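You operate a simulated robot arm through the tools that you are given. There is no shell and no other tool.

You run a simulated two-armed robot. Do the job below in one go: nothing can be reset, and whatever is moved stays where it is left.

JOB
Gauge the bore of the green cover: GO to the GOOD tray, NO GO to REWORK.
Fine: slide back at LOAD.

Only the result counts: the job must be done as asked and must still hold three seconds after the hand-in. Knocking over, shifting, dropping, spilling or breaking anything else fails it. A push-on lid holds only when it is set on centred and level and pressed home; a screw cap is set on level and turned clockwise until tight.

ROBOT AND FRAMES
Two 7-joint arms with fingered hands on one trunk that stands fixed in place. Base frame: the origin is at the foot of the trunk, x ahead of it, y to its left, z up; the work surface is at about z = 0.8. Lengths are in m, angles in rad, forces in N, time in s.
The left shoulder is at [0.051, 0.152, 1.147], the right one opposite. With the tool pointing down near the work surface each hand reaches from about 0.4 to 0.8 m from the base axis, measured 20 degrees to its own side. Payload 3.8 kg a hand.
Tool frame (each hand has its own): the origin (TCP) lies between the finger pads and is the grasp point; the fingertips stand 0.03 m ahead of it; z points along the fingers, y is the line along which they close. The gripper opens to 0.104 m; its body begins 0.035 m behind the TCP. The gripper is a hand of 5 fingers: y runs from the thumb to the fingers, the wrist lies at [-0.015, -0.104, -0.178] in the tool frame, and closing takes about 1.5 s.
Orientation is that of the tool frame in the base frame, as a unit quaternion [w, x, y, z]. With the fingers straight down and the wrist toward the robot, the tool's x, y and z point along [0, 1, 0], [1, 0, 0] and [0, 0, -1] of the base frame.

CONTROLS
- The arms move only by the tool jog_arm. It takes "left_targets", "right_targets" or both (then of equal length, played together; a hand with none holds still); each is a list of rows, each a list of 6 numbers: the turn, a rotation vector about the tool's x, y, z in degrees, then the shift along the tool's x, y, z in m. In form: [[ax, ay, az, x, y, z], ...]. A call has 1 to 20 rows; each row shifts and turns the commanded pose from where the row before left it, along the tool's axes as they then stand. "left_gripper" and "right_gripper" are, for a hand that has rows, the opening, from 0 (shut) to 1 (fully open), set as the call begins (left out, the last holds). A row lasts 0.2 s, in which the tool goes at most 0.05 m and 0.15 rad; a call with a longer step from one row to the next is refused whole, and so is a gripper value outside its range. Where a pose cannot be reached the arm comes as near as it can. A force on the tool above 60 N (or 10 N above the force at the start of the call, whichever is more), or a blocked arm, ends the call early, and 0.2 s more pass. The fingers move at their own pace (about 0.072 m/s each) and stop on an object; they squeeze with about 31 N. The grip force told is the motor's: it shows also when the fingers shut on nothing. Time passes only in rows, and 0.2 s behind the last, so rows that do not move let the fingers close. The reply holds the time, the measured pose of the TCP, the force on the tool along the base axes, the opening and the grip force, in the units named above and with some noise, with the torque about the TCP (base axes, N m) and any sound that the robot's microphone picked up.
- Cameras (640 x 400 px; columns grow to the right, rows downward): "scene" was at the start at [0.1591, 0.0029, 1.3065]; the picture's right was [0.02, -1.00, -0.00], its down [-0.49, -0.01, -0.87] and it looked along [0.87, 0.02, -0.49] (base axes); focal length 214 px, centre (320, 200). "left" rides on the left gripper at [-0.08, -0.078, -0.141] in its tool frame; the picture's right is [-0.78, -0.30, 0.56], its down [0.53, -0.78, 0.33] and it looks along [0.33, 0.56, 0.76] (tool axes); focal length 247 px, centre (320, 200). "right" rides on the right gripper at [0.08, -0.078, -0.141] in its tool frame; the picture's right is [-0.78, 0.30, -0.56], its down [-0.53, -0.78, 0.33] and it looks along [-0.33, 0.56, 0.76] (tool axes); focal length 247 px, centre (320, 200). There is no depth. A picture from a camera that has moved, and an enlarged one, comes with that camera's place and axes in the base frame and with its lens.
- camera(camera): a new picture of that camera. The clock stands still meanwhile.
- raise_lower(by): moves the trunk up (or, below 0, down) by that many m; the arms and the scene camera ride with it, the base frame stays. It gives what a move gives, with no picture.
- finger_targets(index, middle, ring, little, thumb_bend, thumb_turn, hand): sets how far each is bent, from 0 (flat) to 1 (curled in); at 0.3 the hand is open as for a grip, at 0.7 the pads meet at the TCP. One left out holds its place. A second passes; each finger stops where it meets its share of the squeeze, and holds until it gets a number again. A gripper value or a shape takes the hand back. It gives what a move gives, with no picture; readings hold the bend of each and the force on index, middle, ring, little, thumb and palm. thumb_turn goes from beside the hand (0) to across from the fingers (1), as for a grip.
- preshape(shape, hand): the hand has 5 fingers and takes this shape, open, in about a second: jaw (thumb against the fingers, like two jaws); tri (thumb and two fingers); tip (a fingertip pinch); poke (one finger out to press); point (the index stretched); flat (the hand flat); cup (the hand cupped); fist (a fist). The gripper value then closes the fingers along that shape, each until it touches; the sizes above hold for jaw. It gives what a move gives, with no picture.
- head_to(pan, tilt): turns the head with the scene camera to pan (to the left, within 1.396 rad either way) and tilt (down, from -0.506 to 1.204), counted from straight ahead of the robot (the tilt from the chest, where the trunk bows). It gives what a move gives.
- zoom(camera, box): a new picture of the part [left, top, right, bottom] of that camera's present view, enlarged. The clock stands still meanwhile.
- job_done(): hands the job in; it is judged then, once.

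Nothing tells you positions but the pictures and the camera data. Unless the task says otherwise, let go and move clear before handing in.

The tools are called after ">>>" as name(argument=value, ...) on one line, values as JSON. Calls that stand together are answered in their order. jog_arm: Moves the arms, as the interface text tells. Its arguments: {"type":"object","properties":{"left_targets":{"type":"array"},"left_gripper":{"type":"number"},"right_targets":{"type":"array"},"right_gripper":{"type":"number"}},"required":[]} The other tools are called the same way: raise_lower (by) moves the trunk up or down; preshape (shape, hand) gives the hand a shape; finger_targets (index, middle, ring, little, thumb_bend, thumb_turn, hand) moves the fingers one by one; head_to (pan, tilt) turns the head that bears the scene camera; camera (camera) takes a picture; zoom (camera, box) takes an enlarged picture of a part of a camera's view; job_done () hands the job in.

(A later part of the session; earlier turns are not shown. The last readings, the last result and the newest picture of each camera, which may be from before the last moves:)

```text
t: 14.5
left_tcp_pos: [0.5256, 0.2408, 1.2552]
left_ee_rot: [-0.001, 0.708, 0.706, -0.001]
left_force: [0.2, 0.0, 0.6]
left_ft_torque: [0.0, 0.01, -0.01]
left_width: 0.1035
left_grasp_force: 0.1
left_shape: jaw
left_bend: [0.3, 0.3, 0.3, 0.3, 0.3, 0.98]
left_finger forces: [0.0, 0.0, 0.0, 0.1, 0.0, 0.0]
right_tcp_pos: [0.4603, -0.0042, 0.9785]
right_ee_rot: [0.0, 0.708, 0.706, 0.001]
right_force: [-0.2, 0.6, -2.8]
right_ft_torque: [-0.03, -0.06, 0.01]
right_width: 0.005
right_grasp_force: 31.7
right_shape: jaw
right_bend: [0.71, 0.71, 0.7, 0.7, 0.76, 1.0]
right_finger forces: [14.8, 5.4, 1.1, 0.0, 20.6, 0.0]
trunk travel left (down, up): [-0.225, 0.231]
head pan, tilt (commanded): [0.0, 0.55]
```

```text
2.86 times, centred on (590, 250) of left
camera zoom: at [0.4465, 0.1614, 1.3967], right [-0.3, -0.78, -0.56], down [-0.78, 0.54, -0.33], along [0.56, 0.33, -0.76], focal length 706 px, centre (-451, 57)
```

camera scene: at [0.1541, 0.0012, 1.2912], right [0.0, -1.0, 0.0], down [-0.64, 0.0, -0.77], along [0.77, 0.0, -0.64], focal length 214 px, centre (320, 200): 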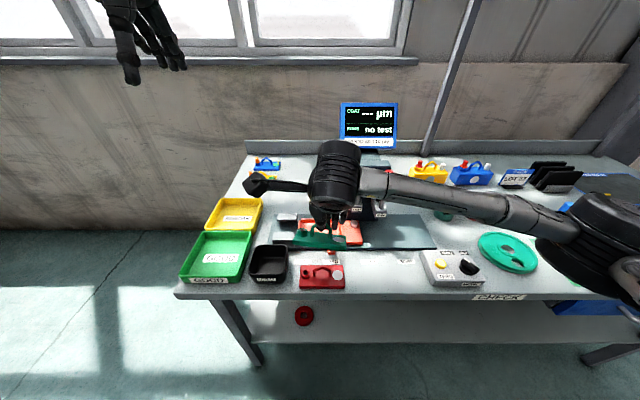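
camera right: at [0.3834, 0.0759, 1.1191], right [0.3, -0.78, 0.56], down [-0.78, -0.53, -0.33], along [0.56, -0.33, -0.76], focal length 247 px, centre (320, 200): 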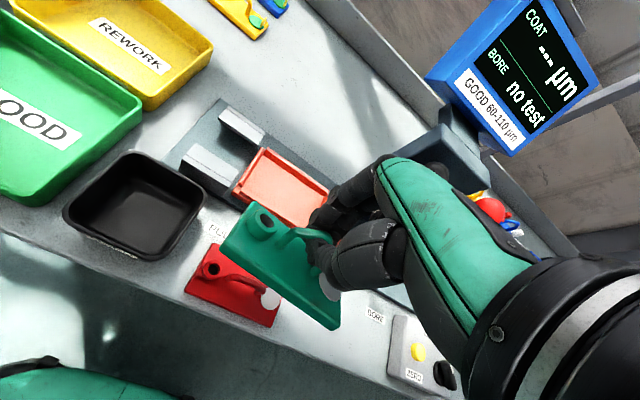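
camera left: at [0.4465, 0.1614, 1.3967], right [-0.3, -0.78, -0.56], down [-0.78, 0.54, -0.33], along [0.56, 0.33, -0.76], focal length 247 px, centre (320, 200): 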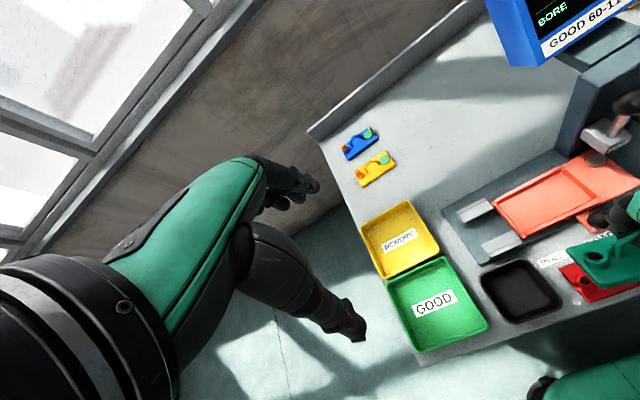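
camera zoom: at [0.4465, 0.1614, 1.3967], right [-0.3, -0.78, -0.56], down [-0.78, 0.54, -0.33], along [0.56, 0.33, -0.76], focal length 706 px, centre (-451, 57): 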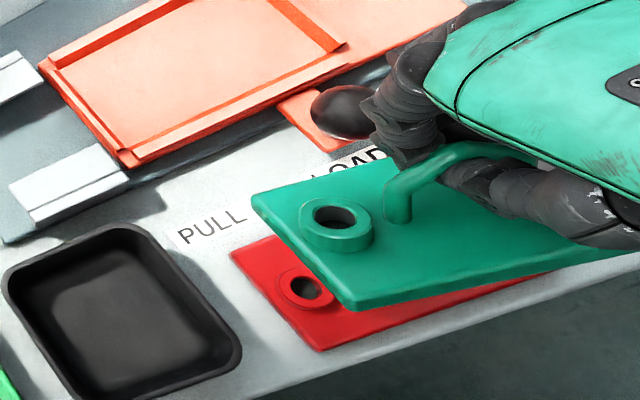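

The frontal view shows the cover pitched about 25° front-up and rolled about 6°, because I pinched the bar below the pads' meeting point. I'll set it back down on its free spot, where pressing flattens it, and regrip lower and slightly further right so it hangs level.

>>> jog_arm(right_targets=[[0, 0, 0, -0.035, -0.008, 0], [0, 0, 0, -0.035, -0.008, 0], [0, 0, 0, -0.035, 0, 0], [0, 0, 0, -0.026, 0, 0], [0, 0, 0, 0, 0, 0.03], [0, 0, 0, 0, 0, 0.03], [0, 0, 0, 0, 0, 0.02], [0, 0, 0, 0, 0, 0]])

>>> zoom(camera="scene", box=[330, 210, 450, 300])

```text
t: 16.3
left_tcp_pos: [0.5246, 0.2415, 1.2549]
left_ee_rot: [-0.001, 0.708, 0.706, -0.001]
left_force: [0.1, -0.2, -0.5]
left_ft_torque: [-0.03, 0.01, -0.03]
left_width: 0.1037
left_grasp_force: 0.1
left_shape: jaw
left_bend: [0.3, 0.3, 0.3, 0.3, 0.3, 0.98]
left_finger forces: [0.0, 0.0, 0.0, 0.0, 0.0, 0.0]
right_tcp_pos: [0.445, -0.1339, 0.8987]
right_ee_rot: [0.0, 0.708, 0.706, 0.0]
right_force: [-0.2, -0.8, -2.9]
right_ft_torque: [-0.02, -0.03, 0.02]
right_width: 0.0051
right_grasp_force: 30.8
right_shape: jaw
right_bend: [0.71, 0.71, 0.7, 0.7, 0.76, 1.0]
right_finger forces: [14.5, 5.2, 1.3, 0.0, 20.7, 0.1]
trunk travel left (down, up): [-0.225, 0.231]
head pan, tilt (commanded): [0.0, 0.55]
```

```text
4.44 times, centred on (390, 255) of scene
camera zoom: at [0.1541, 0.0013, 1.2912], right [0.0, -1.0, 0.0], down [-0.64, 0.0, -0.77], along [0.77, 0.0, -0.64], focal length 953 px, centre (9, -44)
```

zoom: 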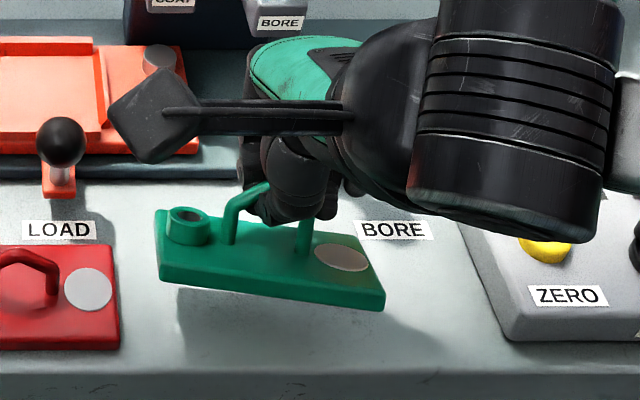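

The cover is over its free spot. I'll lower it slowly until it touches, watching the force.

>>> jog_arm(right_targets=[[0, 0, 0, 0, 0, 0.012], [0, 0, 0, 0, 0, 0.008], [0, 0, 0, 0, 0, 0.005], [0, 0, 0, 0, 0, 0.005], [0, 0, 0, 0, 0, 0.004], [0, 0, 0, 0, 0, 0.003], [0, 0, 0, 0, 0, 0]])

>>> zoom(camera="scene", box=[330, 210, 450, 300])

```text
t: 17.9
left_tcp_pos: [0.5253, 0.2418, 1.2551]
left_ee_rot: [-0.001, 0.707, 0.707, -0.001]
left_force: [0.2, -0.2, -0.3]
left_ft_torque: [0.0, -0.01, 0.01]
left_width: 0.1036
left_grasp_force: 0.2
left_shape: jaw
left_bend: [0.3, 0.3, 0.3, 0.3, 0.3, 0.98]
left_finger forces: [0.1, 0.0, 0.0, 0.1, 0.0, 0.0]
right_tcp_pos: [0.4452, -0.135, 0.862]
right_ee_rot: [0.0, 0.707, 0.707, -0.001]
right_force: [-0.3, 1.4, -1.3]
right_ft_torque: [-0.02, -0.04, -0.01]
right_width: 0.0054
right_grasp_force: 31.1
right_shape: jaw
right_bend: [0.71, 0.71, 0.7, 0.7, 0.76, 1.0]
right_finger forces: [14.6, 4.6, 2.0, 0.0, 20.9, 0.1]
trunk travel left (down, up): [-0.225, 0.231]
head pan, tilt (commanded): [0.0, 0.55]
```

```text
4.44 times, centred on (390, 255) of scene
camera zoom: at [0.1539, 0.0012, 1.2912], right [0.0, -1.0, 0.0], down [-0.64, 0.0, -0.77], along [0.77, 0.0, -0.64], focal length 953 px, centre (9, -44)
```

zoom: 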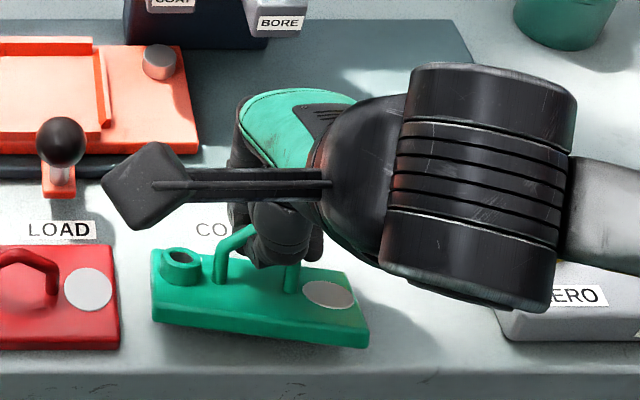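

It has begun to rest on its lower edge. I'll press a few millimetres more to flatten it, then open.

>>> jog_arm(right_targets=[[0, 0, 0, 0, 0, 0.003], [0, 0, 0, 0, 0, 0.003], [0, 0, 0, 0, 0, 0.003], [0, 0, 0, 0, 0, 0]])

>>> zoom(camera="scene", box=[330, 210, 450, 300])

>>> zoom(camera="right", box=[200, 180, 360, 340])

```text
t: 18.9
left_tcp_pos: [0.5258, 0.2419, 1.2541]
left_ee_rot: [0.0, 0.708, 0.706, -0.001]
left_force: [0.3, 0.1, 0.3]
left_ft_torque: [0.03, -0.02, 0.0]
left_width: 0.1037
left_grasp_force: 0.1
left_shape: jaw
left_bend: [0.3, 0.3, 0.3, 0.3, 0.3, 0.98]
left_finger forces: [0.0, 0.0, 0.0, 0.0, 0.0, 0.1]
right_tcp_pos: [0.4459, -0.1339, 0.852]
right_ee_rot: [-0.001, 0.706, 0.708, 0.0]
right_force: [0.8, 0.1, -3.2]
right_ft_torque: [-0.02, -0.06, 0.01]
right_width: 0.0041
right_grasp_force: 30.9
right_shape: jaw
right_bend: [0.72, 0.71, 0.7, 0.7, 0.76, 1.0]
right_finger forces: [1.3, 0.1, 1.1, 0.0, 0.0, 0.0]
trunk travel left (down, up): [-0.225, 0.231]
head pan, tilt (commanded): [0.0, 0.55]
```

```text
4.44 times, centred on (390, 255) of scene
camera zoom: at [0.1543, 0.001, 1.2911], right [0.0, -1.0, 0.0], down [-0.64, 0.0, -0.77], along [0.77, 0.0, -0.64], focal length 953 px, centre (9, -44)
```

zoom: 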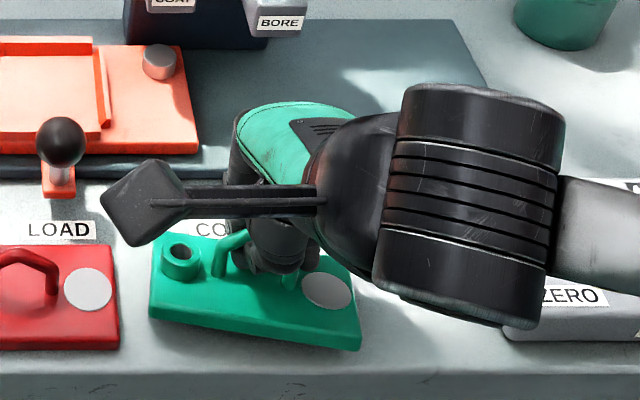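

```text
2.50 times, centred on (280, 260) of right
camera zoom: at [0.3671, -0.0553, 0.9927], right [0.3, -0.78, 0.56], down [-0.78, -0.53, -0.33], along [0.55, -0.33, -0.76], focal length 617 px, centre (420, 50)
```

zoom: 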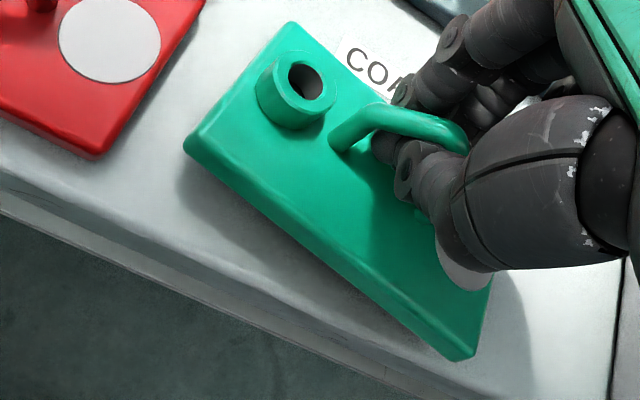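

The bar has slipped up past the pads, so the fingers are no longer pinching it. I'll open the hand, let the cover lie flat and see where it sits.

>>> jog_arm(right_targets=[[0, 0, 0, 0, 0, 0], [0, 0, 0, 0, 0, 0], [0, 0, 0, 0, 0, 0], [0, 0, 0, 0, 0, 0], [0, 0, 0, 0, 0, 0], [0, 0, 0, 0, 0, 0], [0, 0, 0, 0, 0, 0], [0, 0, 0, 0, 0, 0]], right_gripper=1.0)

>>> zoom(camera="right", box=[200, 180, 360, 340])

>>> zoom(camera="scene", box=[330, 210, 450, 300])

```text
t: 20.7
left_tcp_pos: [0.5251, 0.2418, 1.2546]
left_ee_rot: [0.0, 0.708, 0.706, 0.0]
left_force: [-1.1, -0.4, 0.6]
left_ft_torque: [-0.03, 0.01, -0.03]
left_width: 0.1038
left_grasp_force: 0.1
left_shape: jaw
left_bend: [0.3, 0.3, 0.3, 0.3, 0.3, 0.98]
left_finger forces: [0.1, 0.1, 0.0, 0.0, 0.1, 0.0]
right_tcp_pos: [0.4451, -0.1347, 0.8515]
right_ee_rot: [-0.001, 0.707, 0.707, 0.0]
right_force: [0.2, 0.6, -0.6]
right_ft_torque: [0.02, -0.01, 0.03]
right_width: 0.1039
right_grasp_force: 0.1
right_shape: jaw
right_bend: [0.3, 0.3, 0.3, 0.3, 0.3, 0.98]
right_finger forces: [0.1, 0.0, 0.1, 0.1, 0.0, 0.0]
trunk travel left (down, up): [-0.225, 0.231]
head pan, tilt (commanded): [0.0, 0.55]
```

```text
2.50 times, centred on (280, 260) of right
camera zoom: at [0.3668, -0.0552, 0.9933], right [0.3, -0.78, 0.56], down [-0.78, -0.53, -0.33], along [0.56, -0.33, -0.76], focal length 617 px, centre (420, 50)
```

zoom: 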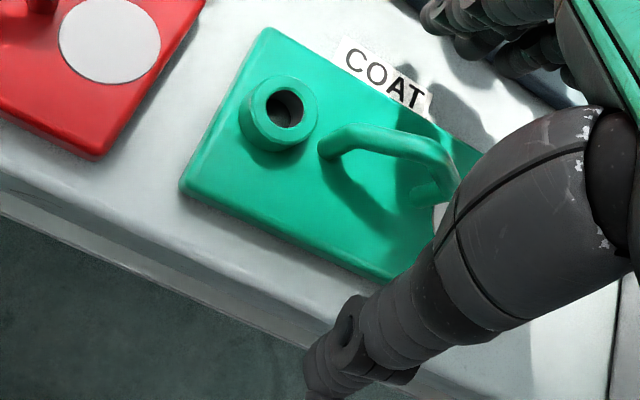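

```text
4.44 times, centred on (390, 255) of scene
camera zoom: at [0.1538, 0.0011, 1.2912], right [0.0, -1.0, 0.0], down [-0.64, 0.0, -0.77], along [0.77, 0.0, -0.64], focal length 953 px, centre (9, -44)
```

zoom: 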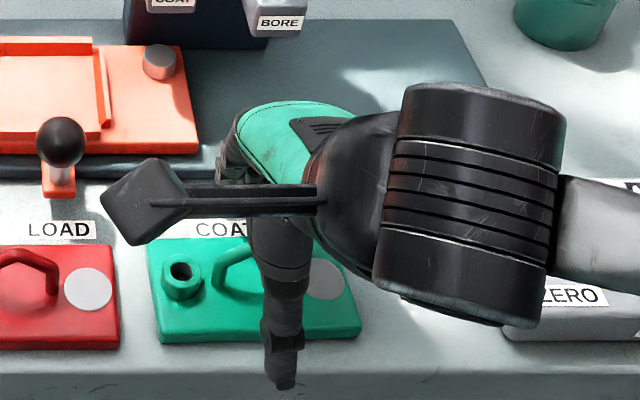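

The cover lies flat again, centred near (0.445, -0.134) with yaw about 1°. I'll shift 4 mm right, drop so the bar is at the grasp point and regrip.

>>> jog_arm(right_targets=[[0, 0, -1, -0.004, 0, 0.0045], [0, 0, 0, 0, 0, 0]], right_gripper=1.0)

>>> jog_arm(right_targets=[[0, 0, 0, 0, 0, 0], [0, 0, 0, 0, 0, 0], [0, 0, 0, 0, 0, 0], [0, 0, 0, 0, 0, 0], [0, 0, 0, 0, 0, 0], [0, 0, 0, 0, 0, 0], [0, 0, 0, 0, 0, 0], [0, 0, 0, 0, 0, 0]], right_gripper=0.0)

>>> zoom(camera="right", box=[200, 180, 360, 340])

>>> zoom(camera="scene", box=[330, 210, 450, 300])

```text
t: 21.3
left_tcp_pos: [0.525, 0.2432, 1.2554]
left_ee_rot: [-0.001, 0.707, 0.707, 0.0]
left_force: [-0.2, -0.2, -0.3]
left_ft_torque: [-0.01, 0.01, -0.02]
left_width: 0.1039
left_grasp_force: 0.0
left_shape: jaw
left_bend: [0.3, 0.3, 0.3, 0.3, 0.3, 0.98]
left_finger forces: [0.0, 0.0, 0.1, 0.0, 0.1, 0.0]
right_tcp_pos: [0.4448, -0.138, 0.8486]
right_ee_rot: [0.0, 0.701, 0.713, 0.0]
right_force: [-0.3, -1.3, 0.0]
right_ft_torque: [0.03, 0.0, -0.01]
right_width: 0.1034
right_grasp_force: 0.1
right_shape: jaw
right_bend: [0.3, 0.3, 0.3, 0.3, 0.3, 0.98]
right_finger forces: [0.0, 0.0, 0.0, 0.0, 0.1, 0.0]
trunk travel left (down, up): [-0.225, 0.231]
head pan, tilt (commanded): [0.0, 0.55]
```

```text
t: 23.1
left_tcp_pos: [0.5252, 0.2412, 1.2551]
left_ee_rot: [0.0, 0.708, 0.706, 0.0]
left_force: [0.4, -0.1, 0.6]
left_ft_torque: [-0.03, -0.02, -0.01]
left_width: 0.1037
left_grasp_force: 0.1
left_shape: jaw
left_bend: [0.3, 0.3, 0.3, 0.3, 0.3, 0.98]
left_finger forces: [0.1, 0.1, 0.0, 0.1, 0.1, 0.0]
right_tcp_pos: [0.4459, -0.1385, 0.8489]
right_ee_rot: [0.0, 0.701, 0.714, 0.0]
right_force: [1.0, 0.4, -0.2]
right_ft_torque: [0.01, -0.14, -0.04]
right_width: 0.0001
right_grasp_force: 31.2
right_shape: jaw
right_bend: [0.7, 0.67, 0.7, 0.7, 0.66, 1.0]
right_finger forces: [6.6, 7.0, 0.1, 0.1, 27.2, 0.1]
trunk travel left (down, up): [-0.225, 0.231]
head pan, tilt (commanded): [0.0, 0.55]
```

```text
2.50 times, centred on (280, 260) of right
camera zoom: at [0.3653, -0.0604, 0.989], right [0.31, -0.77, 0.56], down [-0.77, -0.55, -0.33], along [0.56, -0.32, -0.76], focal length 617 px, centre (420, 50)
```

zoom: 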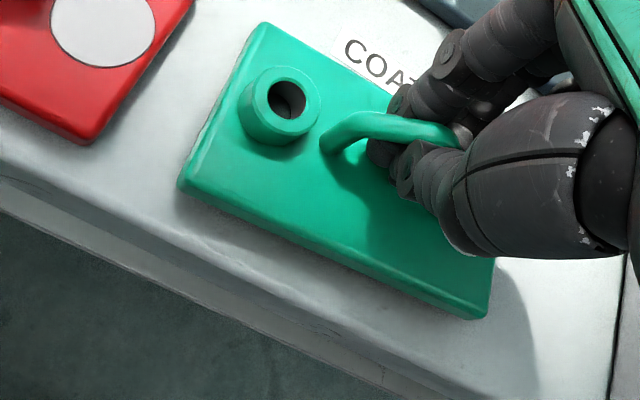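

```text
4.44 times, centred on (390, 255) of scene
camera zoom: at [0.1538, 0.0012, 1.2912], right [0.0, -1.0, 0.0], down [-0.64, 0.0, -0.77], along [0.77, 0.0, -0.64], focal length 953 px, centre (9, -44)
```

zoom: 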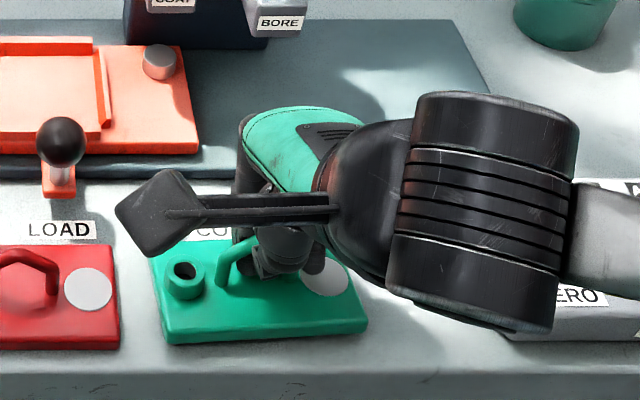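

Index, middle and thumb now hold the bar. I'll lift a little and see how level it hangs.

>>> jog_arm(right_targets=[[0, 0, 0, 0, 0, -0.01], [0, 0, 0, 0, 0, -0.015], [0, 0, 0, 0, 0, -0.025], [0, 0, 0, 0, 0, 0], [0, 0, 0, 0, 0, 0]])

>>> zoom(camera="right", box=[200, 180, 360, 340])

>>> zoom(camera="scene", box=[330, 210, 450, 300])

```text
t: 24.3
left_tcp_pos: [0.5258, 0.2423, 1.2549]
left_ee_rot: [-0.001, 0.707, 0.707, -0.001]
left_force: [0.4, 1.1, -0.2]
left_ft_torque: [0.04, 0.01, 0.02]
left_width: 0.1038
left_grasp_force: 0.0
left_shape: jaw
left_bend: [0.3, 0.3, 0.3, 0.3, 0.3, 0.98]
left_finger forces: [0.0, 0.0, 0.1, 0.0, 0.1, 0.0]
right_tcp_pos: [0.4446, -0.1395, 0.8991]
right_ee_rot: [0.0, 0.701, 0.713, 0.0]
right_force: [-0.5, -1.3, -3.3]
right_ft_torque: [0.03, 0.03, -0.02]
right_width: 0.0001
right_grasp_force: 31.2
right_shape: jaw
right_bend: [0.7, 0.66, 0.7, 0.7, 0.7, 1.0]
right_finger forces: [7.2, 0.0, 0.5, 0.0, 2.0, 0.0]
trunk travel left (down, up): [-0.225, 0.231]
head pan, tilt (commanded): [0.0, 0.55]
```

```text
2.50 times, centred on (280, 260) of right
camera zoom: at [0.3655, -0.061, 1.0393], right [0.31, -0.77, 0.56], down [-0.77, -0.55, -0.33], along [0.56, -0.32, -0.76], focal length 617 px, centre (420, 50)
```

zoom: 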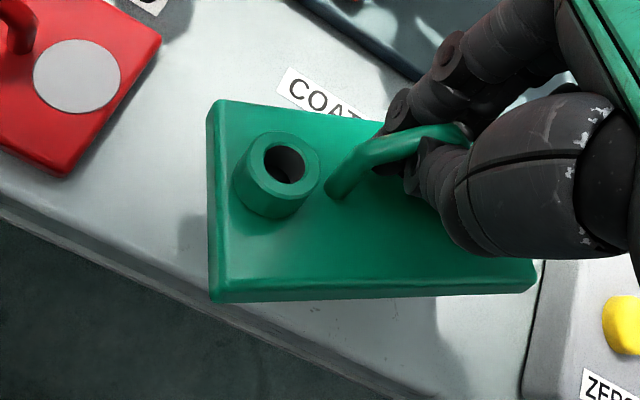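

```text
4.44 times, centred on (390, 255) of scene
camera zoom: at [0.1541, 0.0011, 1.2912], right [0.0, -1.0, 0.0], down [-0.64, 0.0, -0.77], along [0.77, 0.0, -0.64], focal length 953 px, centre (9, -44)
```

zoom: 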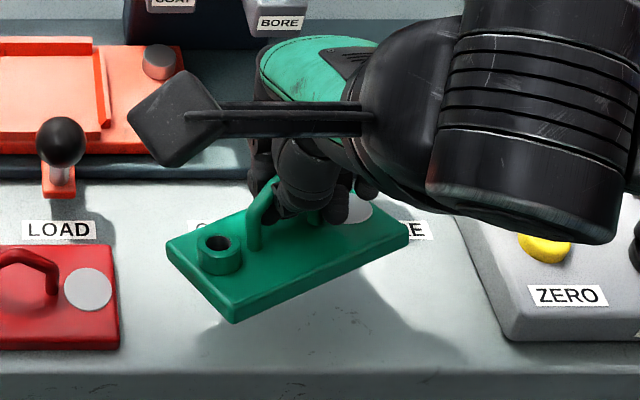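

That grip let the bar ride up behind the fingertips, so the cover only hangs loosely in the hook of the fingers. I'll set it down again and go back to the firm fingertip pinch, then correct the tilt by turning the tool.

>>> jog_arm(right_targets=[[0, 0, 0, 0, 0, 0.02], [0, 0, 0, 0, 0, 0.01], [0, 0, 0, 0, 0, 0.006], [0, 0, 0, 0, 0, 0.005], [0, 0, 0, 0, 0, 0.004], [0, 0, 0, 0, 0, 0.003], [0, 0, 0, 0, 0, 0]])

>>> zoom(camera="right", box=[200, 180, 360, 340])

>>> zoom(camera="scene", box=[330, 210, 450, 300])

```text
t: 25.9
left_tcp_pos: [0.5234, 0.2409, 1.2558]
left_ee_rot: [0.0, 0.708, 0.707, 0.0]
left_force: [0.0, -0.2, -0.3]
left_ft_torque: [0.04, 0.02, 0.04]
left_width: 0.1037
left_grasp_force: 0.1
left_shape: jaw
left_bend: [0.3, 0.3, 0.3, 0.3, 0.3, 0.98]
left_finger forces: [0.0, 0.1, 0.0, 0.0, 0.0, 0.1]
right_tcp_pos: [0.4439, -0.1389, 0.8506]
right_ee_rot: [0.002, 0.702, 0.712, 0.001]
right_force: [-3.0, -1.9, 6.2]
right_ft_torque: [0.02, -0.06, -0.02]
right_width: 0.0
right_grasp_force: 30.7
right_shape: jaw
right_bend: [0.7, 0.66, 0.7, 0.7, 0.7, 1.0]
right_finger forces: [5.2, 0.0, 0.8, 0.0, 5.2, 0.0]
trunk travel left (down, up): [-0.225, 0.231]
head pan, tilt (commanded): [0.0, 0.55]
```

```text
2.50 times, centred on (280, 260) of right
camera zoom: at [0.3645, -0.0606, 0.9915], right [0.31, -0.77, 0.56], down [-0.77, -0.55, -0.33], along [0.56, -0.32, -0.76], focal length 617 px, centre (420, 50)
```

zoom: 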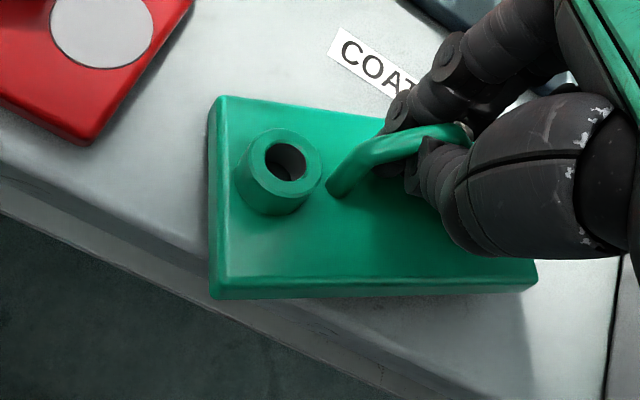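

```text
4.44 times, centred on (390, 255) of scene
camera zoom: at [0.153, 0.001, 1.2914], right [0.0, -1.0, 0.0], down [-0.64, 0.0, -0.77], along [0.77, 0.0, -0.64], focal length 953 px, centre (9, -44)
```

zoom: 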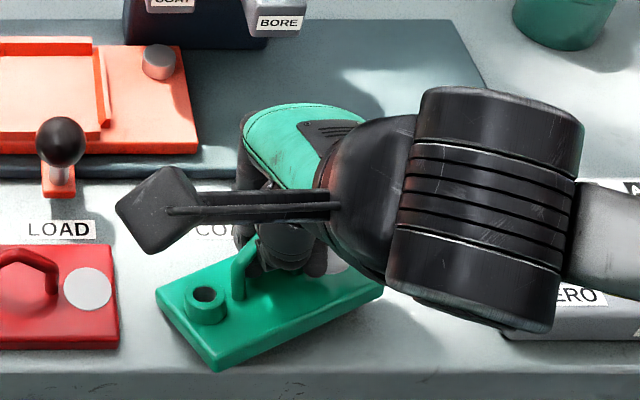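

The cover is back on the table, yawed about 25°, fully on the surface. I'll open and retreat upward to measure its pose.

>>> jog_arm(right_targets=[[0, 0, 0, 0, 0, 0], [0, 0, 0, 0, 0, 0], [0, 0, 0, 0, 0, 0], [0, 0, 0, 0, 0, 0], [0, 0, 0, 0, 0, 0], [0, 0, 0, 0, 0, 0], [0, 0, 0, 0, 0, 0], [0, 0, 0, 0, 0, -0.03], [0, 0, 0, 0, 0, -0.03], [0, 0, 0, 0, 0, -0.03], [0, 0, 0, 0, 0, 0]], right_gripper=1.0)

>>> zoom(camera="right", box=[200, 180, 360, 340])

>>> zoom(camera="scene", box=[330, 210, 450, 300])

```text
t: 28.3
left_tcp_pos: [0.5246, 0.2411, 1.2538]
left_ee_rot: [-0.001, 0.708, 0.707, 0.0]
left_force: [-0.1, -0.3, 0.3]
left_ft_torque: [0.02, -0.02, 0.0]
left_width: 0.1039
left_grasp_force: 0.1
left_shape: jaw
left_bend: [0.3, 0.3, 0.3, 0.3, 0.3, 0.98]
left_finger forces: [0.0, 0.0, 0.1, 0.0, 0.0, 0.0]
right_tcp_pos: [0.4436, -0.1384, 0.9403]
right_ee_rot: [0.0, 0.701, 0.713, 0.0]
right_force: [-0.1, -1.0, 0.4]
right_ft_torque: [0.01, 0.02, 0.01]
right_width: 0.1036
right_grasp_force: 0.0
right_shape: jaw
right_bend: [0.3, 0.3, 0.3, 0.3, 0.3, 0.98]
right_finger forces: [0.1, 0.1, 0.0, 0.0, 0.0, 0.1]
trunk travel left (down, up): [-0.225, 0.231]
head pan, tilt (commanded): [0.0, 0.55]
```

```text
2.50 times, centred on (280, 260) of right
camera zoom: at [0.3652, -0.0608, 1.0812], right [0.31, -0.77, 0.56], down [-0.77, -0.55, -0.33], along [0.56, -0.33, -0.76], focal length 617 px, centre (420, 50)
```

zoom: 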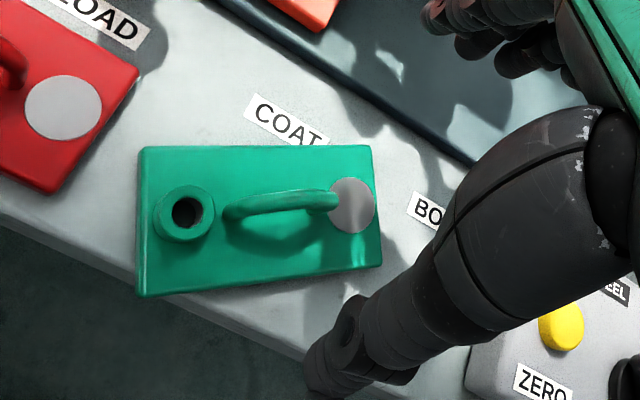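

```text
4.44 times, centred on (390, 255) of scene
camera zoom: at [0.1538, 0.0011, 1.2912], right [0.0, -1.0, 0.0], down [-0.64, 0.0, -0.77], along [0.77, 0.0, -0.64], focal length 953 px, centre (9, -44)
```

zoom: 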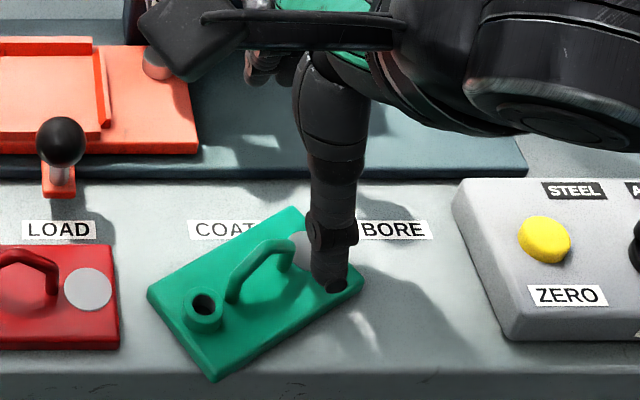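

The cover now lies at about (0.444, -0.138) with yaw about 31°. I'll turn the hand to match, come down to the firm-pinch height (z≈0.858) and check alignment.

>>> jog_arm(right_targets=[[0, 0, -7.5, 0, 0, 0], [0, 0, -7.5, 0, 0, 0], [0, 0, -7.5, 0, 0, 0], [0, 0, -7.3, 0, 0, 0], [0, 0, 0, -0.002, 0.0005, 0.03], [0, 0, 0, 0, 0, 0.02], [0, 0, 0, 0, 0, 0]], right_gripper=1.0)

>>> zoom(camera="right", box=[200, 160, 400, 300])

>>> zoom(camera="scene", box=[330, 210, 450, 300])

```text
t: 29.9
left_tcp_pos: [0.525, 0.242, 1.2547]
left_ee_rot: [-0.001, 0.707, 0.707, 0.0]
left_force: [-0.4, -0.5, 0.8]
left_ft_torque: [0.05, 0.0, 0.01]
left_width: 0.1037
left_grasp_force: 0.1
left_shape: jaw
left_bend: [0.3, 0.3, 0.3, 0.3, 0.3, 0.98]
left_finger forces: [0.1, 0.0, 0.1, 0.0, 0.0, 0.1]
right_tcp_pos: [0.446, -0.1425, 0.8907]
right_ee_rot: [0.0, 0.494, 0.869, 0.0]
right_force: [0.8, -0.1, 1.1]
right_ft_torque: [0.01, -0.05, 0.0]
right_width: 0.1037
right_grasp_force: 0.1
right_shape: jaw
right_bend: [0.3, 0.3, 0.3, 0.3, 0.3, 0.98]
right_finger forces: [0.0, 0.0, 0.1, 0.0, 0.0, 0.0]
trunk travel left (down, up): [-0.225, 0.231]
head pan, tilt (commanded): [0.0, 0.55]
```

```text
2.86 times, centred on (300, 230) of right
camera zoom: at [0.3382, -0.1124, 1.0303], right [0.65, -0.52, 0.56], down [-0.39, -0.86, -0.33], along [0.65, 0.0, -0.76], focal length 706 px, centre (377, 114)
```

zoom: 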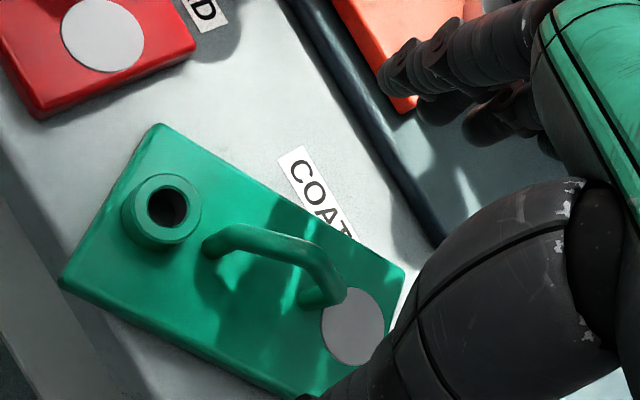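

```text
4.44 times, centred on (390, 255) of scene
camera zoom: at [0.1537, 0.0012, 1.2913], right [0.0, -1.0, 0.0], down [-0.64, 0.0, -0.77], along [0.77, 0.0, -0.64], focal length 953 px, centre (9, -44)
```

zoom: 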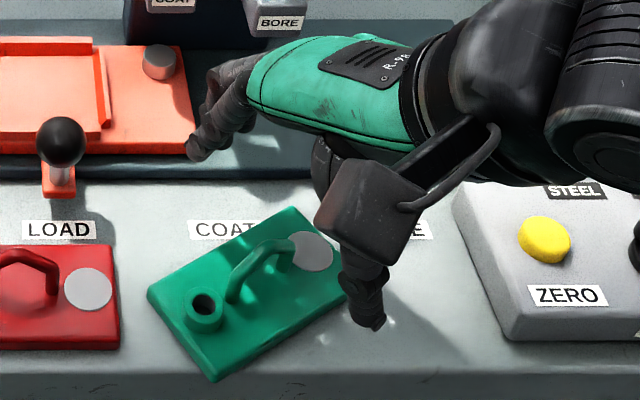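

I'll zoom in on the handle to locate its apex relative to the grasp point.

>>> zoom(camera="right", box=[250, 220, 350, 280])

>>> zoom(camera="scene", box=[355, 250, 415, 300])

```text
6.40 times, centred on (300, 250) of right
camera zoom: at [0.3382, -0.1124, 1.0303], right [0.65, -0.52, 0.56], down [-0.39, -0.86, -0.33], along [0.65, 0.0, -0.76], focal length 1581 px, centre (448, -120)
```

zoom: 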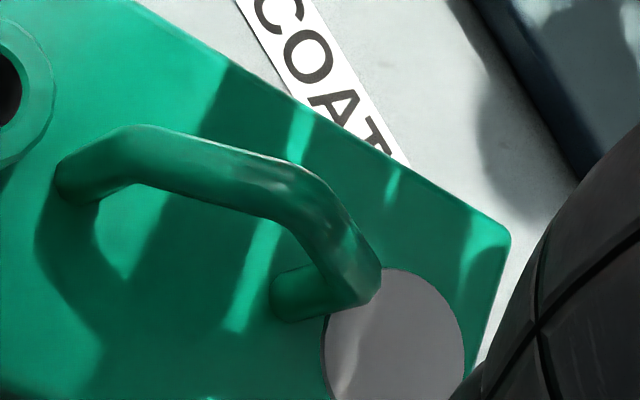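

```text
8.00 times, centred on (385, 275) of scene
camera zoom: at [0.1537, 0.0012, 1.2913], right [0.0, -1.0, 0.0], down [-0.64, 0.0, -0.77], along [0.77, 0.0, -0.64], focal length 1716 px, centre (-200, -400)
```

zoom: 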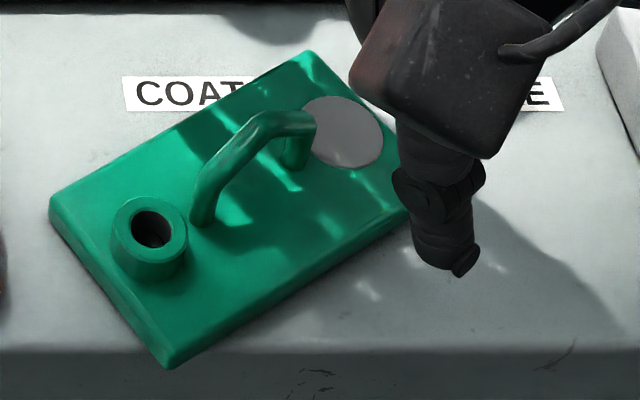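

The apex is 3 mm left of the grasp point, which is the offset I wanted. I'll come down to z≈0.858, close and lift slightly.

>>> jog_arm(right_targets=[[0, 0, 0, 0, -0.0007, 0.018], [0, 0, 0, 0, 0, 0.0145], [0, 0, 0, 0, 0, 0]], right_gripper=1.0)

>>> jog_arm(right_targets=[[0, 0, 0, 0, 0, 0], [0, 0, 0, 0, 0, 0], [0, 0, 0, 0, 0, 0], [0, 0, 0, 0, 0, 0], [0, 0, 0, 0, 0, 0], [0, 0, 0, 0, 0, 0], [0, 0, 0, 0, 0, 0], [0, 0, 0, 0, 0, 0]], right_gripper=0.0)

>>> zoom(camera="right", box=[200, 160, 400, 300])

```text
t: 30.7
left_tcp_pos: [0.5244, 0.2419, 1.2555]
left_ee_rot: [0.0, 0.708, 0.707, 0.0]
left_force: [-0.1, -0.9, 0.5]
left_ft_torque: [-0.02, 0.01, -0.02]
left_width: 0.1038
left_grasp_force: 0.1
left_shape: jaw
left_bend: [0.3, 0.3, 0.3, 0.3, 0.3, 0.98]
left_finger forces: [0.1, 0.0, 0.1, 0.0, 0.0, 0.0]
right_tcp_pos: [0.446, -0.14, 0.8571]
right_ee_rot: [0.0, 0.493, 0.87, 0.0]
right_force: [0.0, -0.2, -0.1]
right_ft_torque: [0.01, 0.0, 0.02]
right_width: 0.1039
right_grasp_force: 0.1
right_shape: jaw
right_bend: [0.3, 0.3, 0.3, 0.3, 0.3, 0.98]
right_finger forces: [0.0, 0.0, 0.0, 0.1, 0.0, 0.1]
trunk travel left (down, up): [-0.225, 0.231]
head pan, tilt (commanded): [0.0, 0.55]
```

```text
t: 32.5
left_tcp_pos: [0.5245, 0.2417, 1.2557]
left_ee_rot: [-0.001, 0.707, 0.707, -0.001]
left_force: [0.3, -0.7, -0.4]
left_ft_torque: [0.01, 0.0, -0.01]
left_width: 0.1037
left_grasp_force: 0.0
left_shape: jaw
left_bend: [0.3, 0.3, 0.3, 0.3, 0.3, 0.98]
left_finger forces: [0.1, 0.0, 0.0, 0.1, 0.0, 0.1]
right_tcp_pos: [0.4452, -0.1413, 0.8564]
right_ee_rot: [0.0, 0.494, 0.869, 0.0]
right_force: [0.6, -0.2, -0.6]
right_ft_torque: [0.04, -0.08, -0.03]
right_width: 0.0042
right_grasp_force: 30.6
right_shape: jaw
right_bend: [0.71, 0.66, 0.7, 0.7, 0.74, 1.0]
right_finger forces: [14.8, 7.4, 0.1, 0.1, 22.9, 0.1]
trunk travel left (down, up): [-0.225, 0.231]
head pan, tilt (commanded): [0.0, 0.55]
```

```text
2.86 times, centred on (300, 230) of right
camera zoom: at [0.3376, -0.1123, 0.9985], right [0.65, -0.52, 0.56], down [-0.39, -0.86, -0.33], along [0.65, 0.0, -0.76], focal length 706 px, centre (377, 114)
```

zoom: 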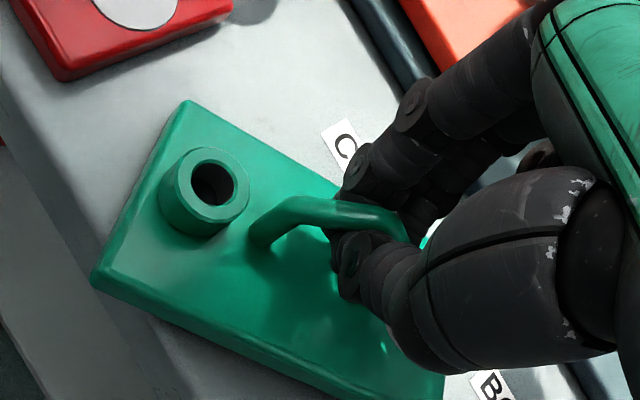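

The grip is firm (index 15 N, middle 7 N, thumb 23 N). I'll lift, turn the yaw back toward square and view the tilt.

>>> jog_arm(right_targets=[[0, 0, 0, 0, 0, -0.005], [0, 0, 0, 0, 0, -0.01], [0, 0, 0, 0, 0, -0.02], [0, 0, 0, 0, 0, -0.03], [0, 0, 0, 0, 0, -0.03], [0, 0, 7.5, 0, 0, -0.03], [0, 0, 7.5, 0, 0, 0], [0, 0, 7.5, 0, 0, 0], [0, 0, 7.8, 0, 0, 0], [0, 0, 0, 0, 0, 0]])

>>> jog_arm(right_targets=[[0, 0, 0, 0.035, 0.004, 0], [0, 0, 0, 0.035, 0.004, 0], [0, 0, 0, 0.035, 0.004, 0], [0, 0, 0, 0.035, 0.004, 0], [0, 0, 0, 0, 0, 0], [0, 0, 0, 0, 0, 0]])

>>> zoom(camera="scene", box=[275, 190, 375, 260])

>>> zoom(camera="right", box=[200, 180, 360, 340])

```text
t: 34.7
left_tcp_pos: [0.5252, 0.2403, 1.2557]
left_ee_rot: [-0.002, 0.708, 0.707, 0.0]
left_force: [0.5, -0.2, 0.1]
left_ft_torque: [-0.01, 0.05, 0.0]
left_width: 0.1037
left_grasp_force: 0.0
left_shape: jaw
left_bend: [0.3, 0.3, 0.3, 0.3, 0.3, 0.98]
left_finger forces: [0.0, 0.0, 0.1, 0.0, 0.0, 0.1]
right_tcp_pos: [0.4452, -0.1407, 0.9835]
right_ee_rot: [0.0, 0.705, 0.709, 0.0]
right_force: [-0.3, 0.8, -2.9]
right_ft_torque: [0.01, -0.05, -0.01]
right_width: 0.0048
right_grasp_force: 30.7
right_shape: jaw
right_bend: [0.71, 0.66, 0.7, 0.7, 0.75, 1.0]
right_finger forces: [14.5, 7.1, 1.5, 0.0, 21.2, 0.0]
trunk travel left (down, up): [-0.225, 0.231]
head pan, tilt (commanded): [0.0, 0.55]
```

```text
t: 36.1
left_tcp_pos: [0.5258, 0.242, 1.2557]
left_ee_rot: [-0.001, 0.708, 0.707, 0.0]
left_force: [0.6, 0.7, 0.2]
left_ft_torque: [0.01, 0.0, 0.01]
left_width: 0.1038
left_grasp_force: 0.1
left_shape: jaw
left_bend: [0.3, 0.3, 0.3, 0.3, 0.3, 0.98]
left_finger forces: [0.0, 0.0, 0.0, 0.0, 0.1, 0.0]
right_tcp_pos: [0.4601, -0.0005, 0.9813]
right_ee_rot: [0.001, 0.705, 0.709, 0.001]
right_force: [0.6, 0.9, -2.8]
right_ft_torque: [0.01, -0.03, 0.02]
right_width: 0.0045
right_grasp_force: 31.3
right_shape: jaw
right_bend: [0.71, 0.66, 0.7, 0.7, 0.75, 1.0]
right_finger forces: [14.6, 6.8, 1.5, 0.0, 21.9, 0.0]
trunk travel left (down, up): [-0.225, 0.231]
head pan, tilt (commanded): [0.0, 0.55]
```

```text
5.71 times, centred on (325, 225) of scene
camera zoom: at [0.1541, 0.0011, 1.2912], right [0.0, -1.0, 0.0], down [-0.64, 0.0, -0.77], along [0.77, 0.0, -0.64], focal length 1226 px, centre (291, 57)
```

zoom: 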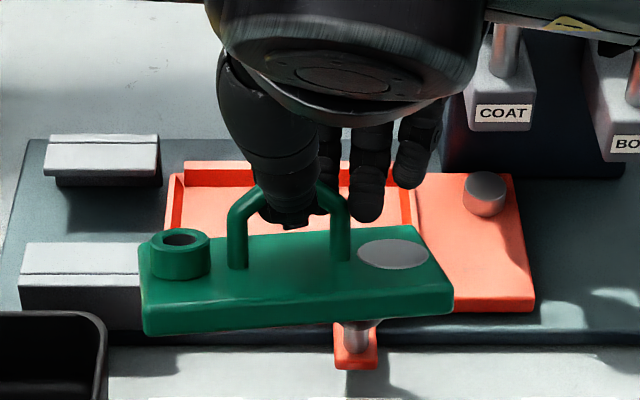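

```text
2.50 times, centred on (280, 260) of right
camera zoom: at [0.382, 0.0788, 1.1235], right [0.3, -0.77, 0.56], down [-0.77, -0.54, -0.33], along [0.56, -0.33, -0.76], focal length 617 px, centre (420, 50)
```

zoom: 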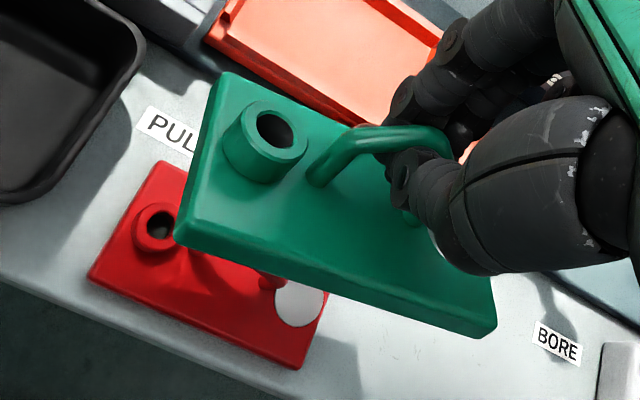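

The roll is nearly gone now, leaving about 26° of front-up pitch and about 6.5° of yaw. I'll turn the tool to cancel both and look again.

>>> jog_arm(right_targets=[[0, 0, 6.5, 0, 0, 0], [-8, 0, 0, 0, 0, 0], [-8, 0, 0, 0, 0, 0], [-8, 0, 0, 0, 0, 0], [0, 0, 0, 0, 0, 0], [0, 0, 0, 0, 0, 0]])

>>> zoom(camera="scene", box=[275, 190, 375, 260])

>>> zoom(camera="right", box=[160, 140, 360, 340])

>>> zoom(camera="left", box=[540, 180, 640, 320])

```text
t: 37.5
left_tcp_pos: [0.5247, 0.2425, 1.2554]
left_ee_rot: [0.0, 0.708, 0.706, -0.001]
left_force: [-0.5, 0.0, -0.3]
left_ft_torque: [-0.03, 0.02, 0.02]
left_width: 0.1038
left_grasp_force: 0.1
left_shape: jaw
left_bend: [0.3, 0.3, 0.3, 0.3, 0.3, 0.98]
left_finger forces: [0.0, 0.0, 0.1, 0.0, 0.1, 0.1]
right_tcp_pos: [0.4604, -0.0006, 0.984]
right_ee_rot: [0.154, 0.727, 0.655, 0.139]
right_force: [0.3, 0.0, -1.5]
right_ft_torque: [-0.01, 0.02, -0.04]
right_width: 0.0045
right_grasp_force: 31.1
right_shape: jaw
right_bend: [0.71, 0.66, 0.7, 0.7, 0.75, 1.0]
right_finger forces: [14.4, 6.7, 2.1, 0.0, 21.7, 0.1]
trunk travel left (down, up): [-0.225, 0.231]
head pan, tilt (commanded): [0.0, 0.55]
```

```text
5.71 times, centred on (325, 225) of scene
camera zoom: at [0.1541, 0.0012, 1.2912], right [0.0, -1.0, 0.0], down [-0.64, 0.0, -0.77], along [0.77, 0.0, -0.64], focal length 1226 px, centre (291, 57)
```

zoom: 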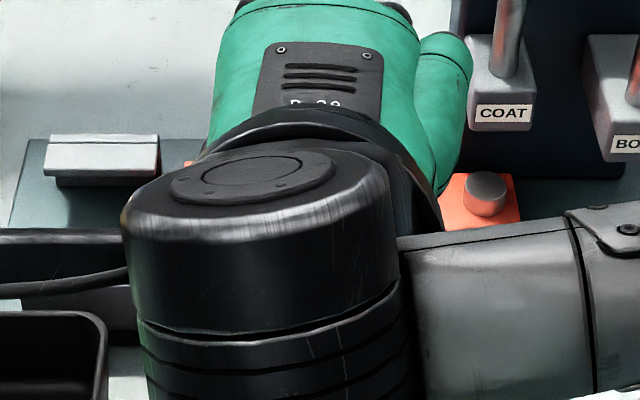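

```text
2.00 times, centred on (260, 240) of right
camera zoom: at [0.3408, 0.0922, 1.0797], right [-0.04, -0.78, 0.63], down [-0.63, -0.47, -0.62], along [0.78, -0.42, -0.47], focal length 494 px, centre (440, 120)
```

zoom: 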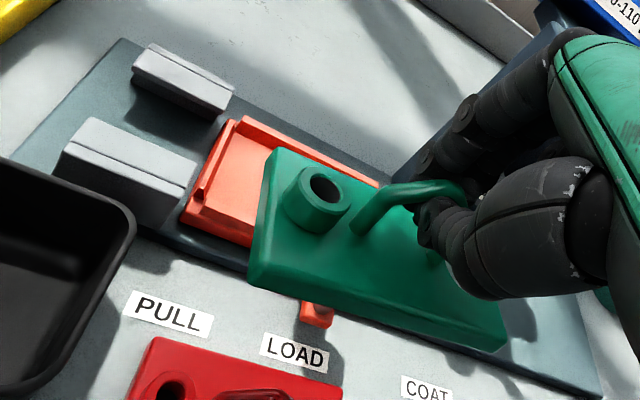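

```text
2.86 times, centred on (590, 250) of left
camera zoom: at [0.4465, 0.1615, 1.3967], right [-0.3, -0.78, -0.56], down [-0.78, 0.54, -0.33], along [0.56, 0.33, -0.76], focal length 706 px, centre (-451, 57)
```

zoom: 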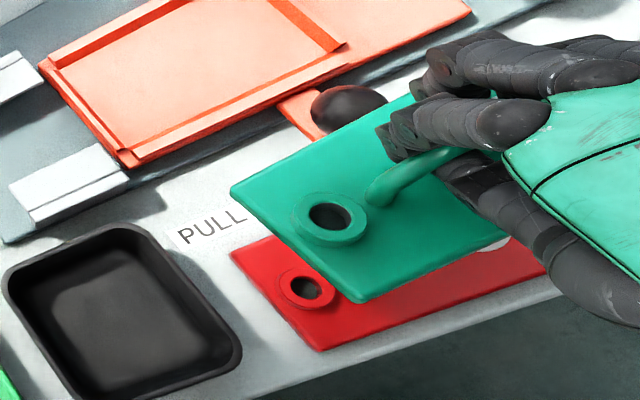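

The hand now hides the cover from the scene camera, but both wrist cameras see it. I'll zoom in on the cover's corners in both to triangulate its tilt.

>>> zoom(camera="right", box=[220, 190, 340, 330])

>>> zoom(camera="left", box=[560, 200, 640, 300])

```text
2.86 times, centred on (280, 260) of right
camera zoom: at [0.3408, 0.0922, 1.0797], right [-0.04, -0.78, 0.63], down [-0.63, -0.47, -0.62], along [0.78, -0.42, -0.47], focal length 706 px, centre (434, 29)
```

zoom: 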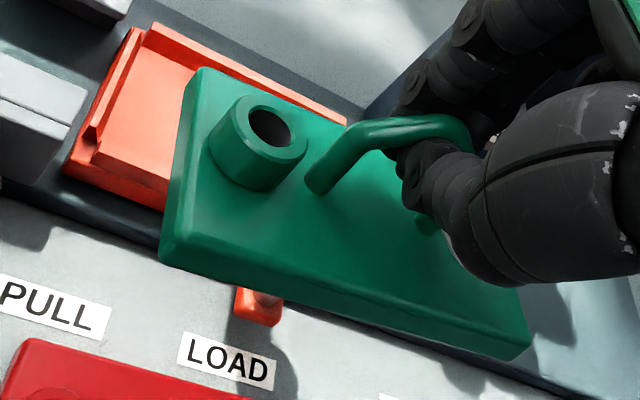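

```text
4.00 times, centred on (600, 250) of left
camera zoom: at [0.4465, 0.1615, 1.3967], right [-0.3, -0.78, -0.56], down [-0.78, 0.54, -0.33], along [0.56, 0.33, -0.76], focal length 988 px, centre (-800, 0)
```

zoom: 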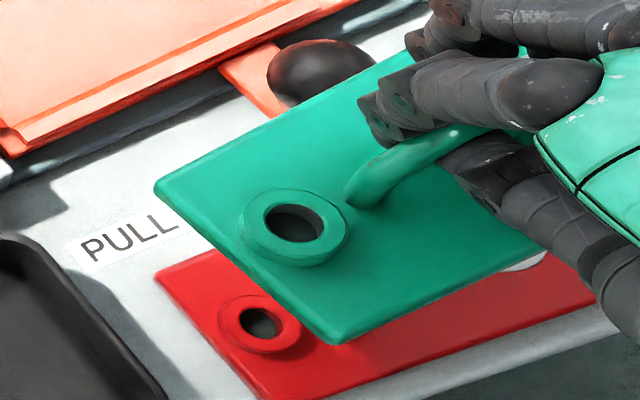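

Triangulation gives the cover still about 7° yawed, about 6° front-up and about 1° right-low. I'll apply one small combined rotation to level and square it, then measure again.

>>> jog_arm(right_targets=[[-2.5, -1.45, 3.2, 0, 0, 0], [-2.5, -1.45, 3.2, 0, 0, 0], [0, 0, 0, 0, 0, 0], [0, 0, 0, 0, 0, 0]])

>>> zoom(camera="right", box=[220, 190, 340, 330])

>>> zoom(camera="left", box=[560, 200, 640, 300])

```text
t: 38.5
left_tcp_pos: [0.5248, 0.2421, 1.2543]
left_ee_rot: [0.0, 0.708, 0.706, -0.001]
left_force: [0.1, 0.0, -1.0]
left_ft_torque: [0.01, -0.03, 0.02]
left_width: 0.1036
left_grasp_force: 0.1
left_shape: jaw
left_bend: [0.3, 0.3, 0.3, 0.3, 0.3, 0.98]
left_finger forces: [0.1, 0.1, 0.0, 0.0, 0.0, 0.1]
right_tcp_pos: [0.461, 0.0002, 0.9823]
right_ee_rot: [0.194, 0.758, 0.602, 0.158]
right_force: [-0.4, -0.6, -2.0]
right_ft_torque: [-0.02, 0.06, -0.02]
right_width: 0.0047
right_grasp_force: 31.0
right_shape: jaw
right_bend: [0.71, 0.66, 0.7, 0.7, 0.75, 1.0]
right_finger forces: [14.3, 6.9, 2.1, 0.0, 21.8, 0.0]
trunk travel left (down, up): [-0.225, 0.231]
head pan, tilt (commanded): [0.0, 0.55]
```

```text
2.86 times, centred on (280, 260) of right
camera zoom: at [0.3457, 0.1078, 1.0685], right [-0.19, -0.76, 0.63], down [-0.63, -0.4, -0.67], along [0.76, -0.52, -0.4], focal length 706 px, centre (434, 29)
```

zoom: 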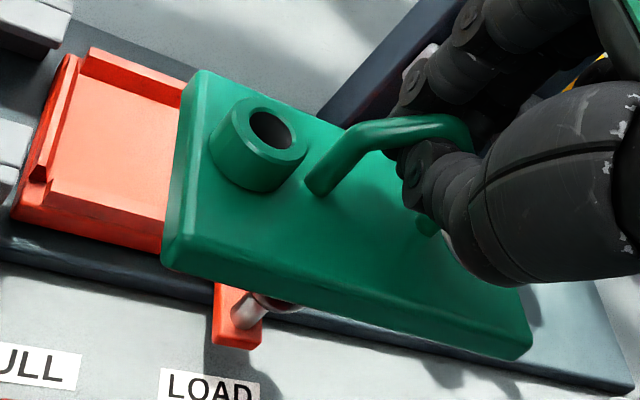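

```text
4.00 times, centred on (600, 250) of left
camera zoom: at [0.4465, 0.1616, 1.3966], right [-0.3, -0.78, -0.56], down [-0.78, 0.54, -0.33], along [0.56, 0.33, -0.76], focal length 988 px, centre (-800, 0)
```

zoom: 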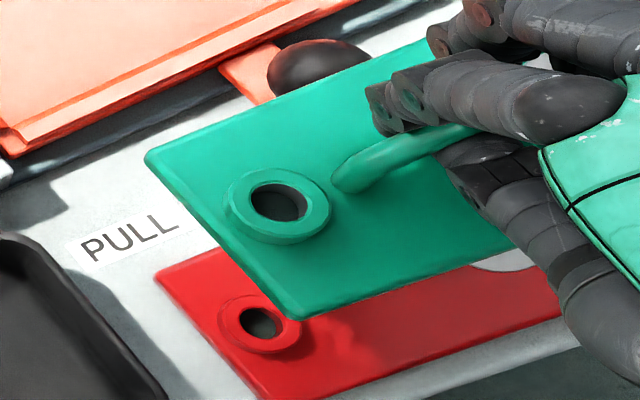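

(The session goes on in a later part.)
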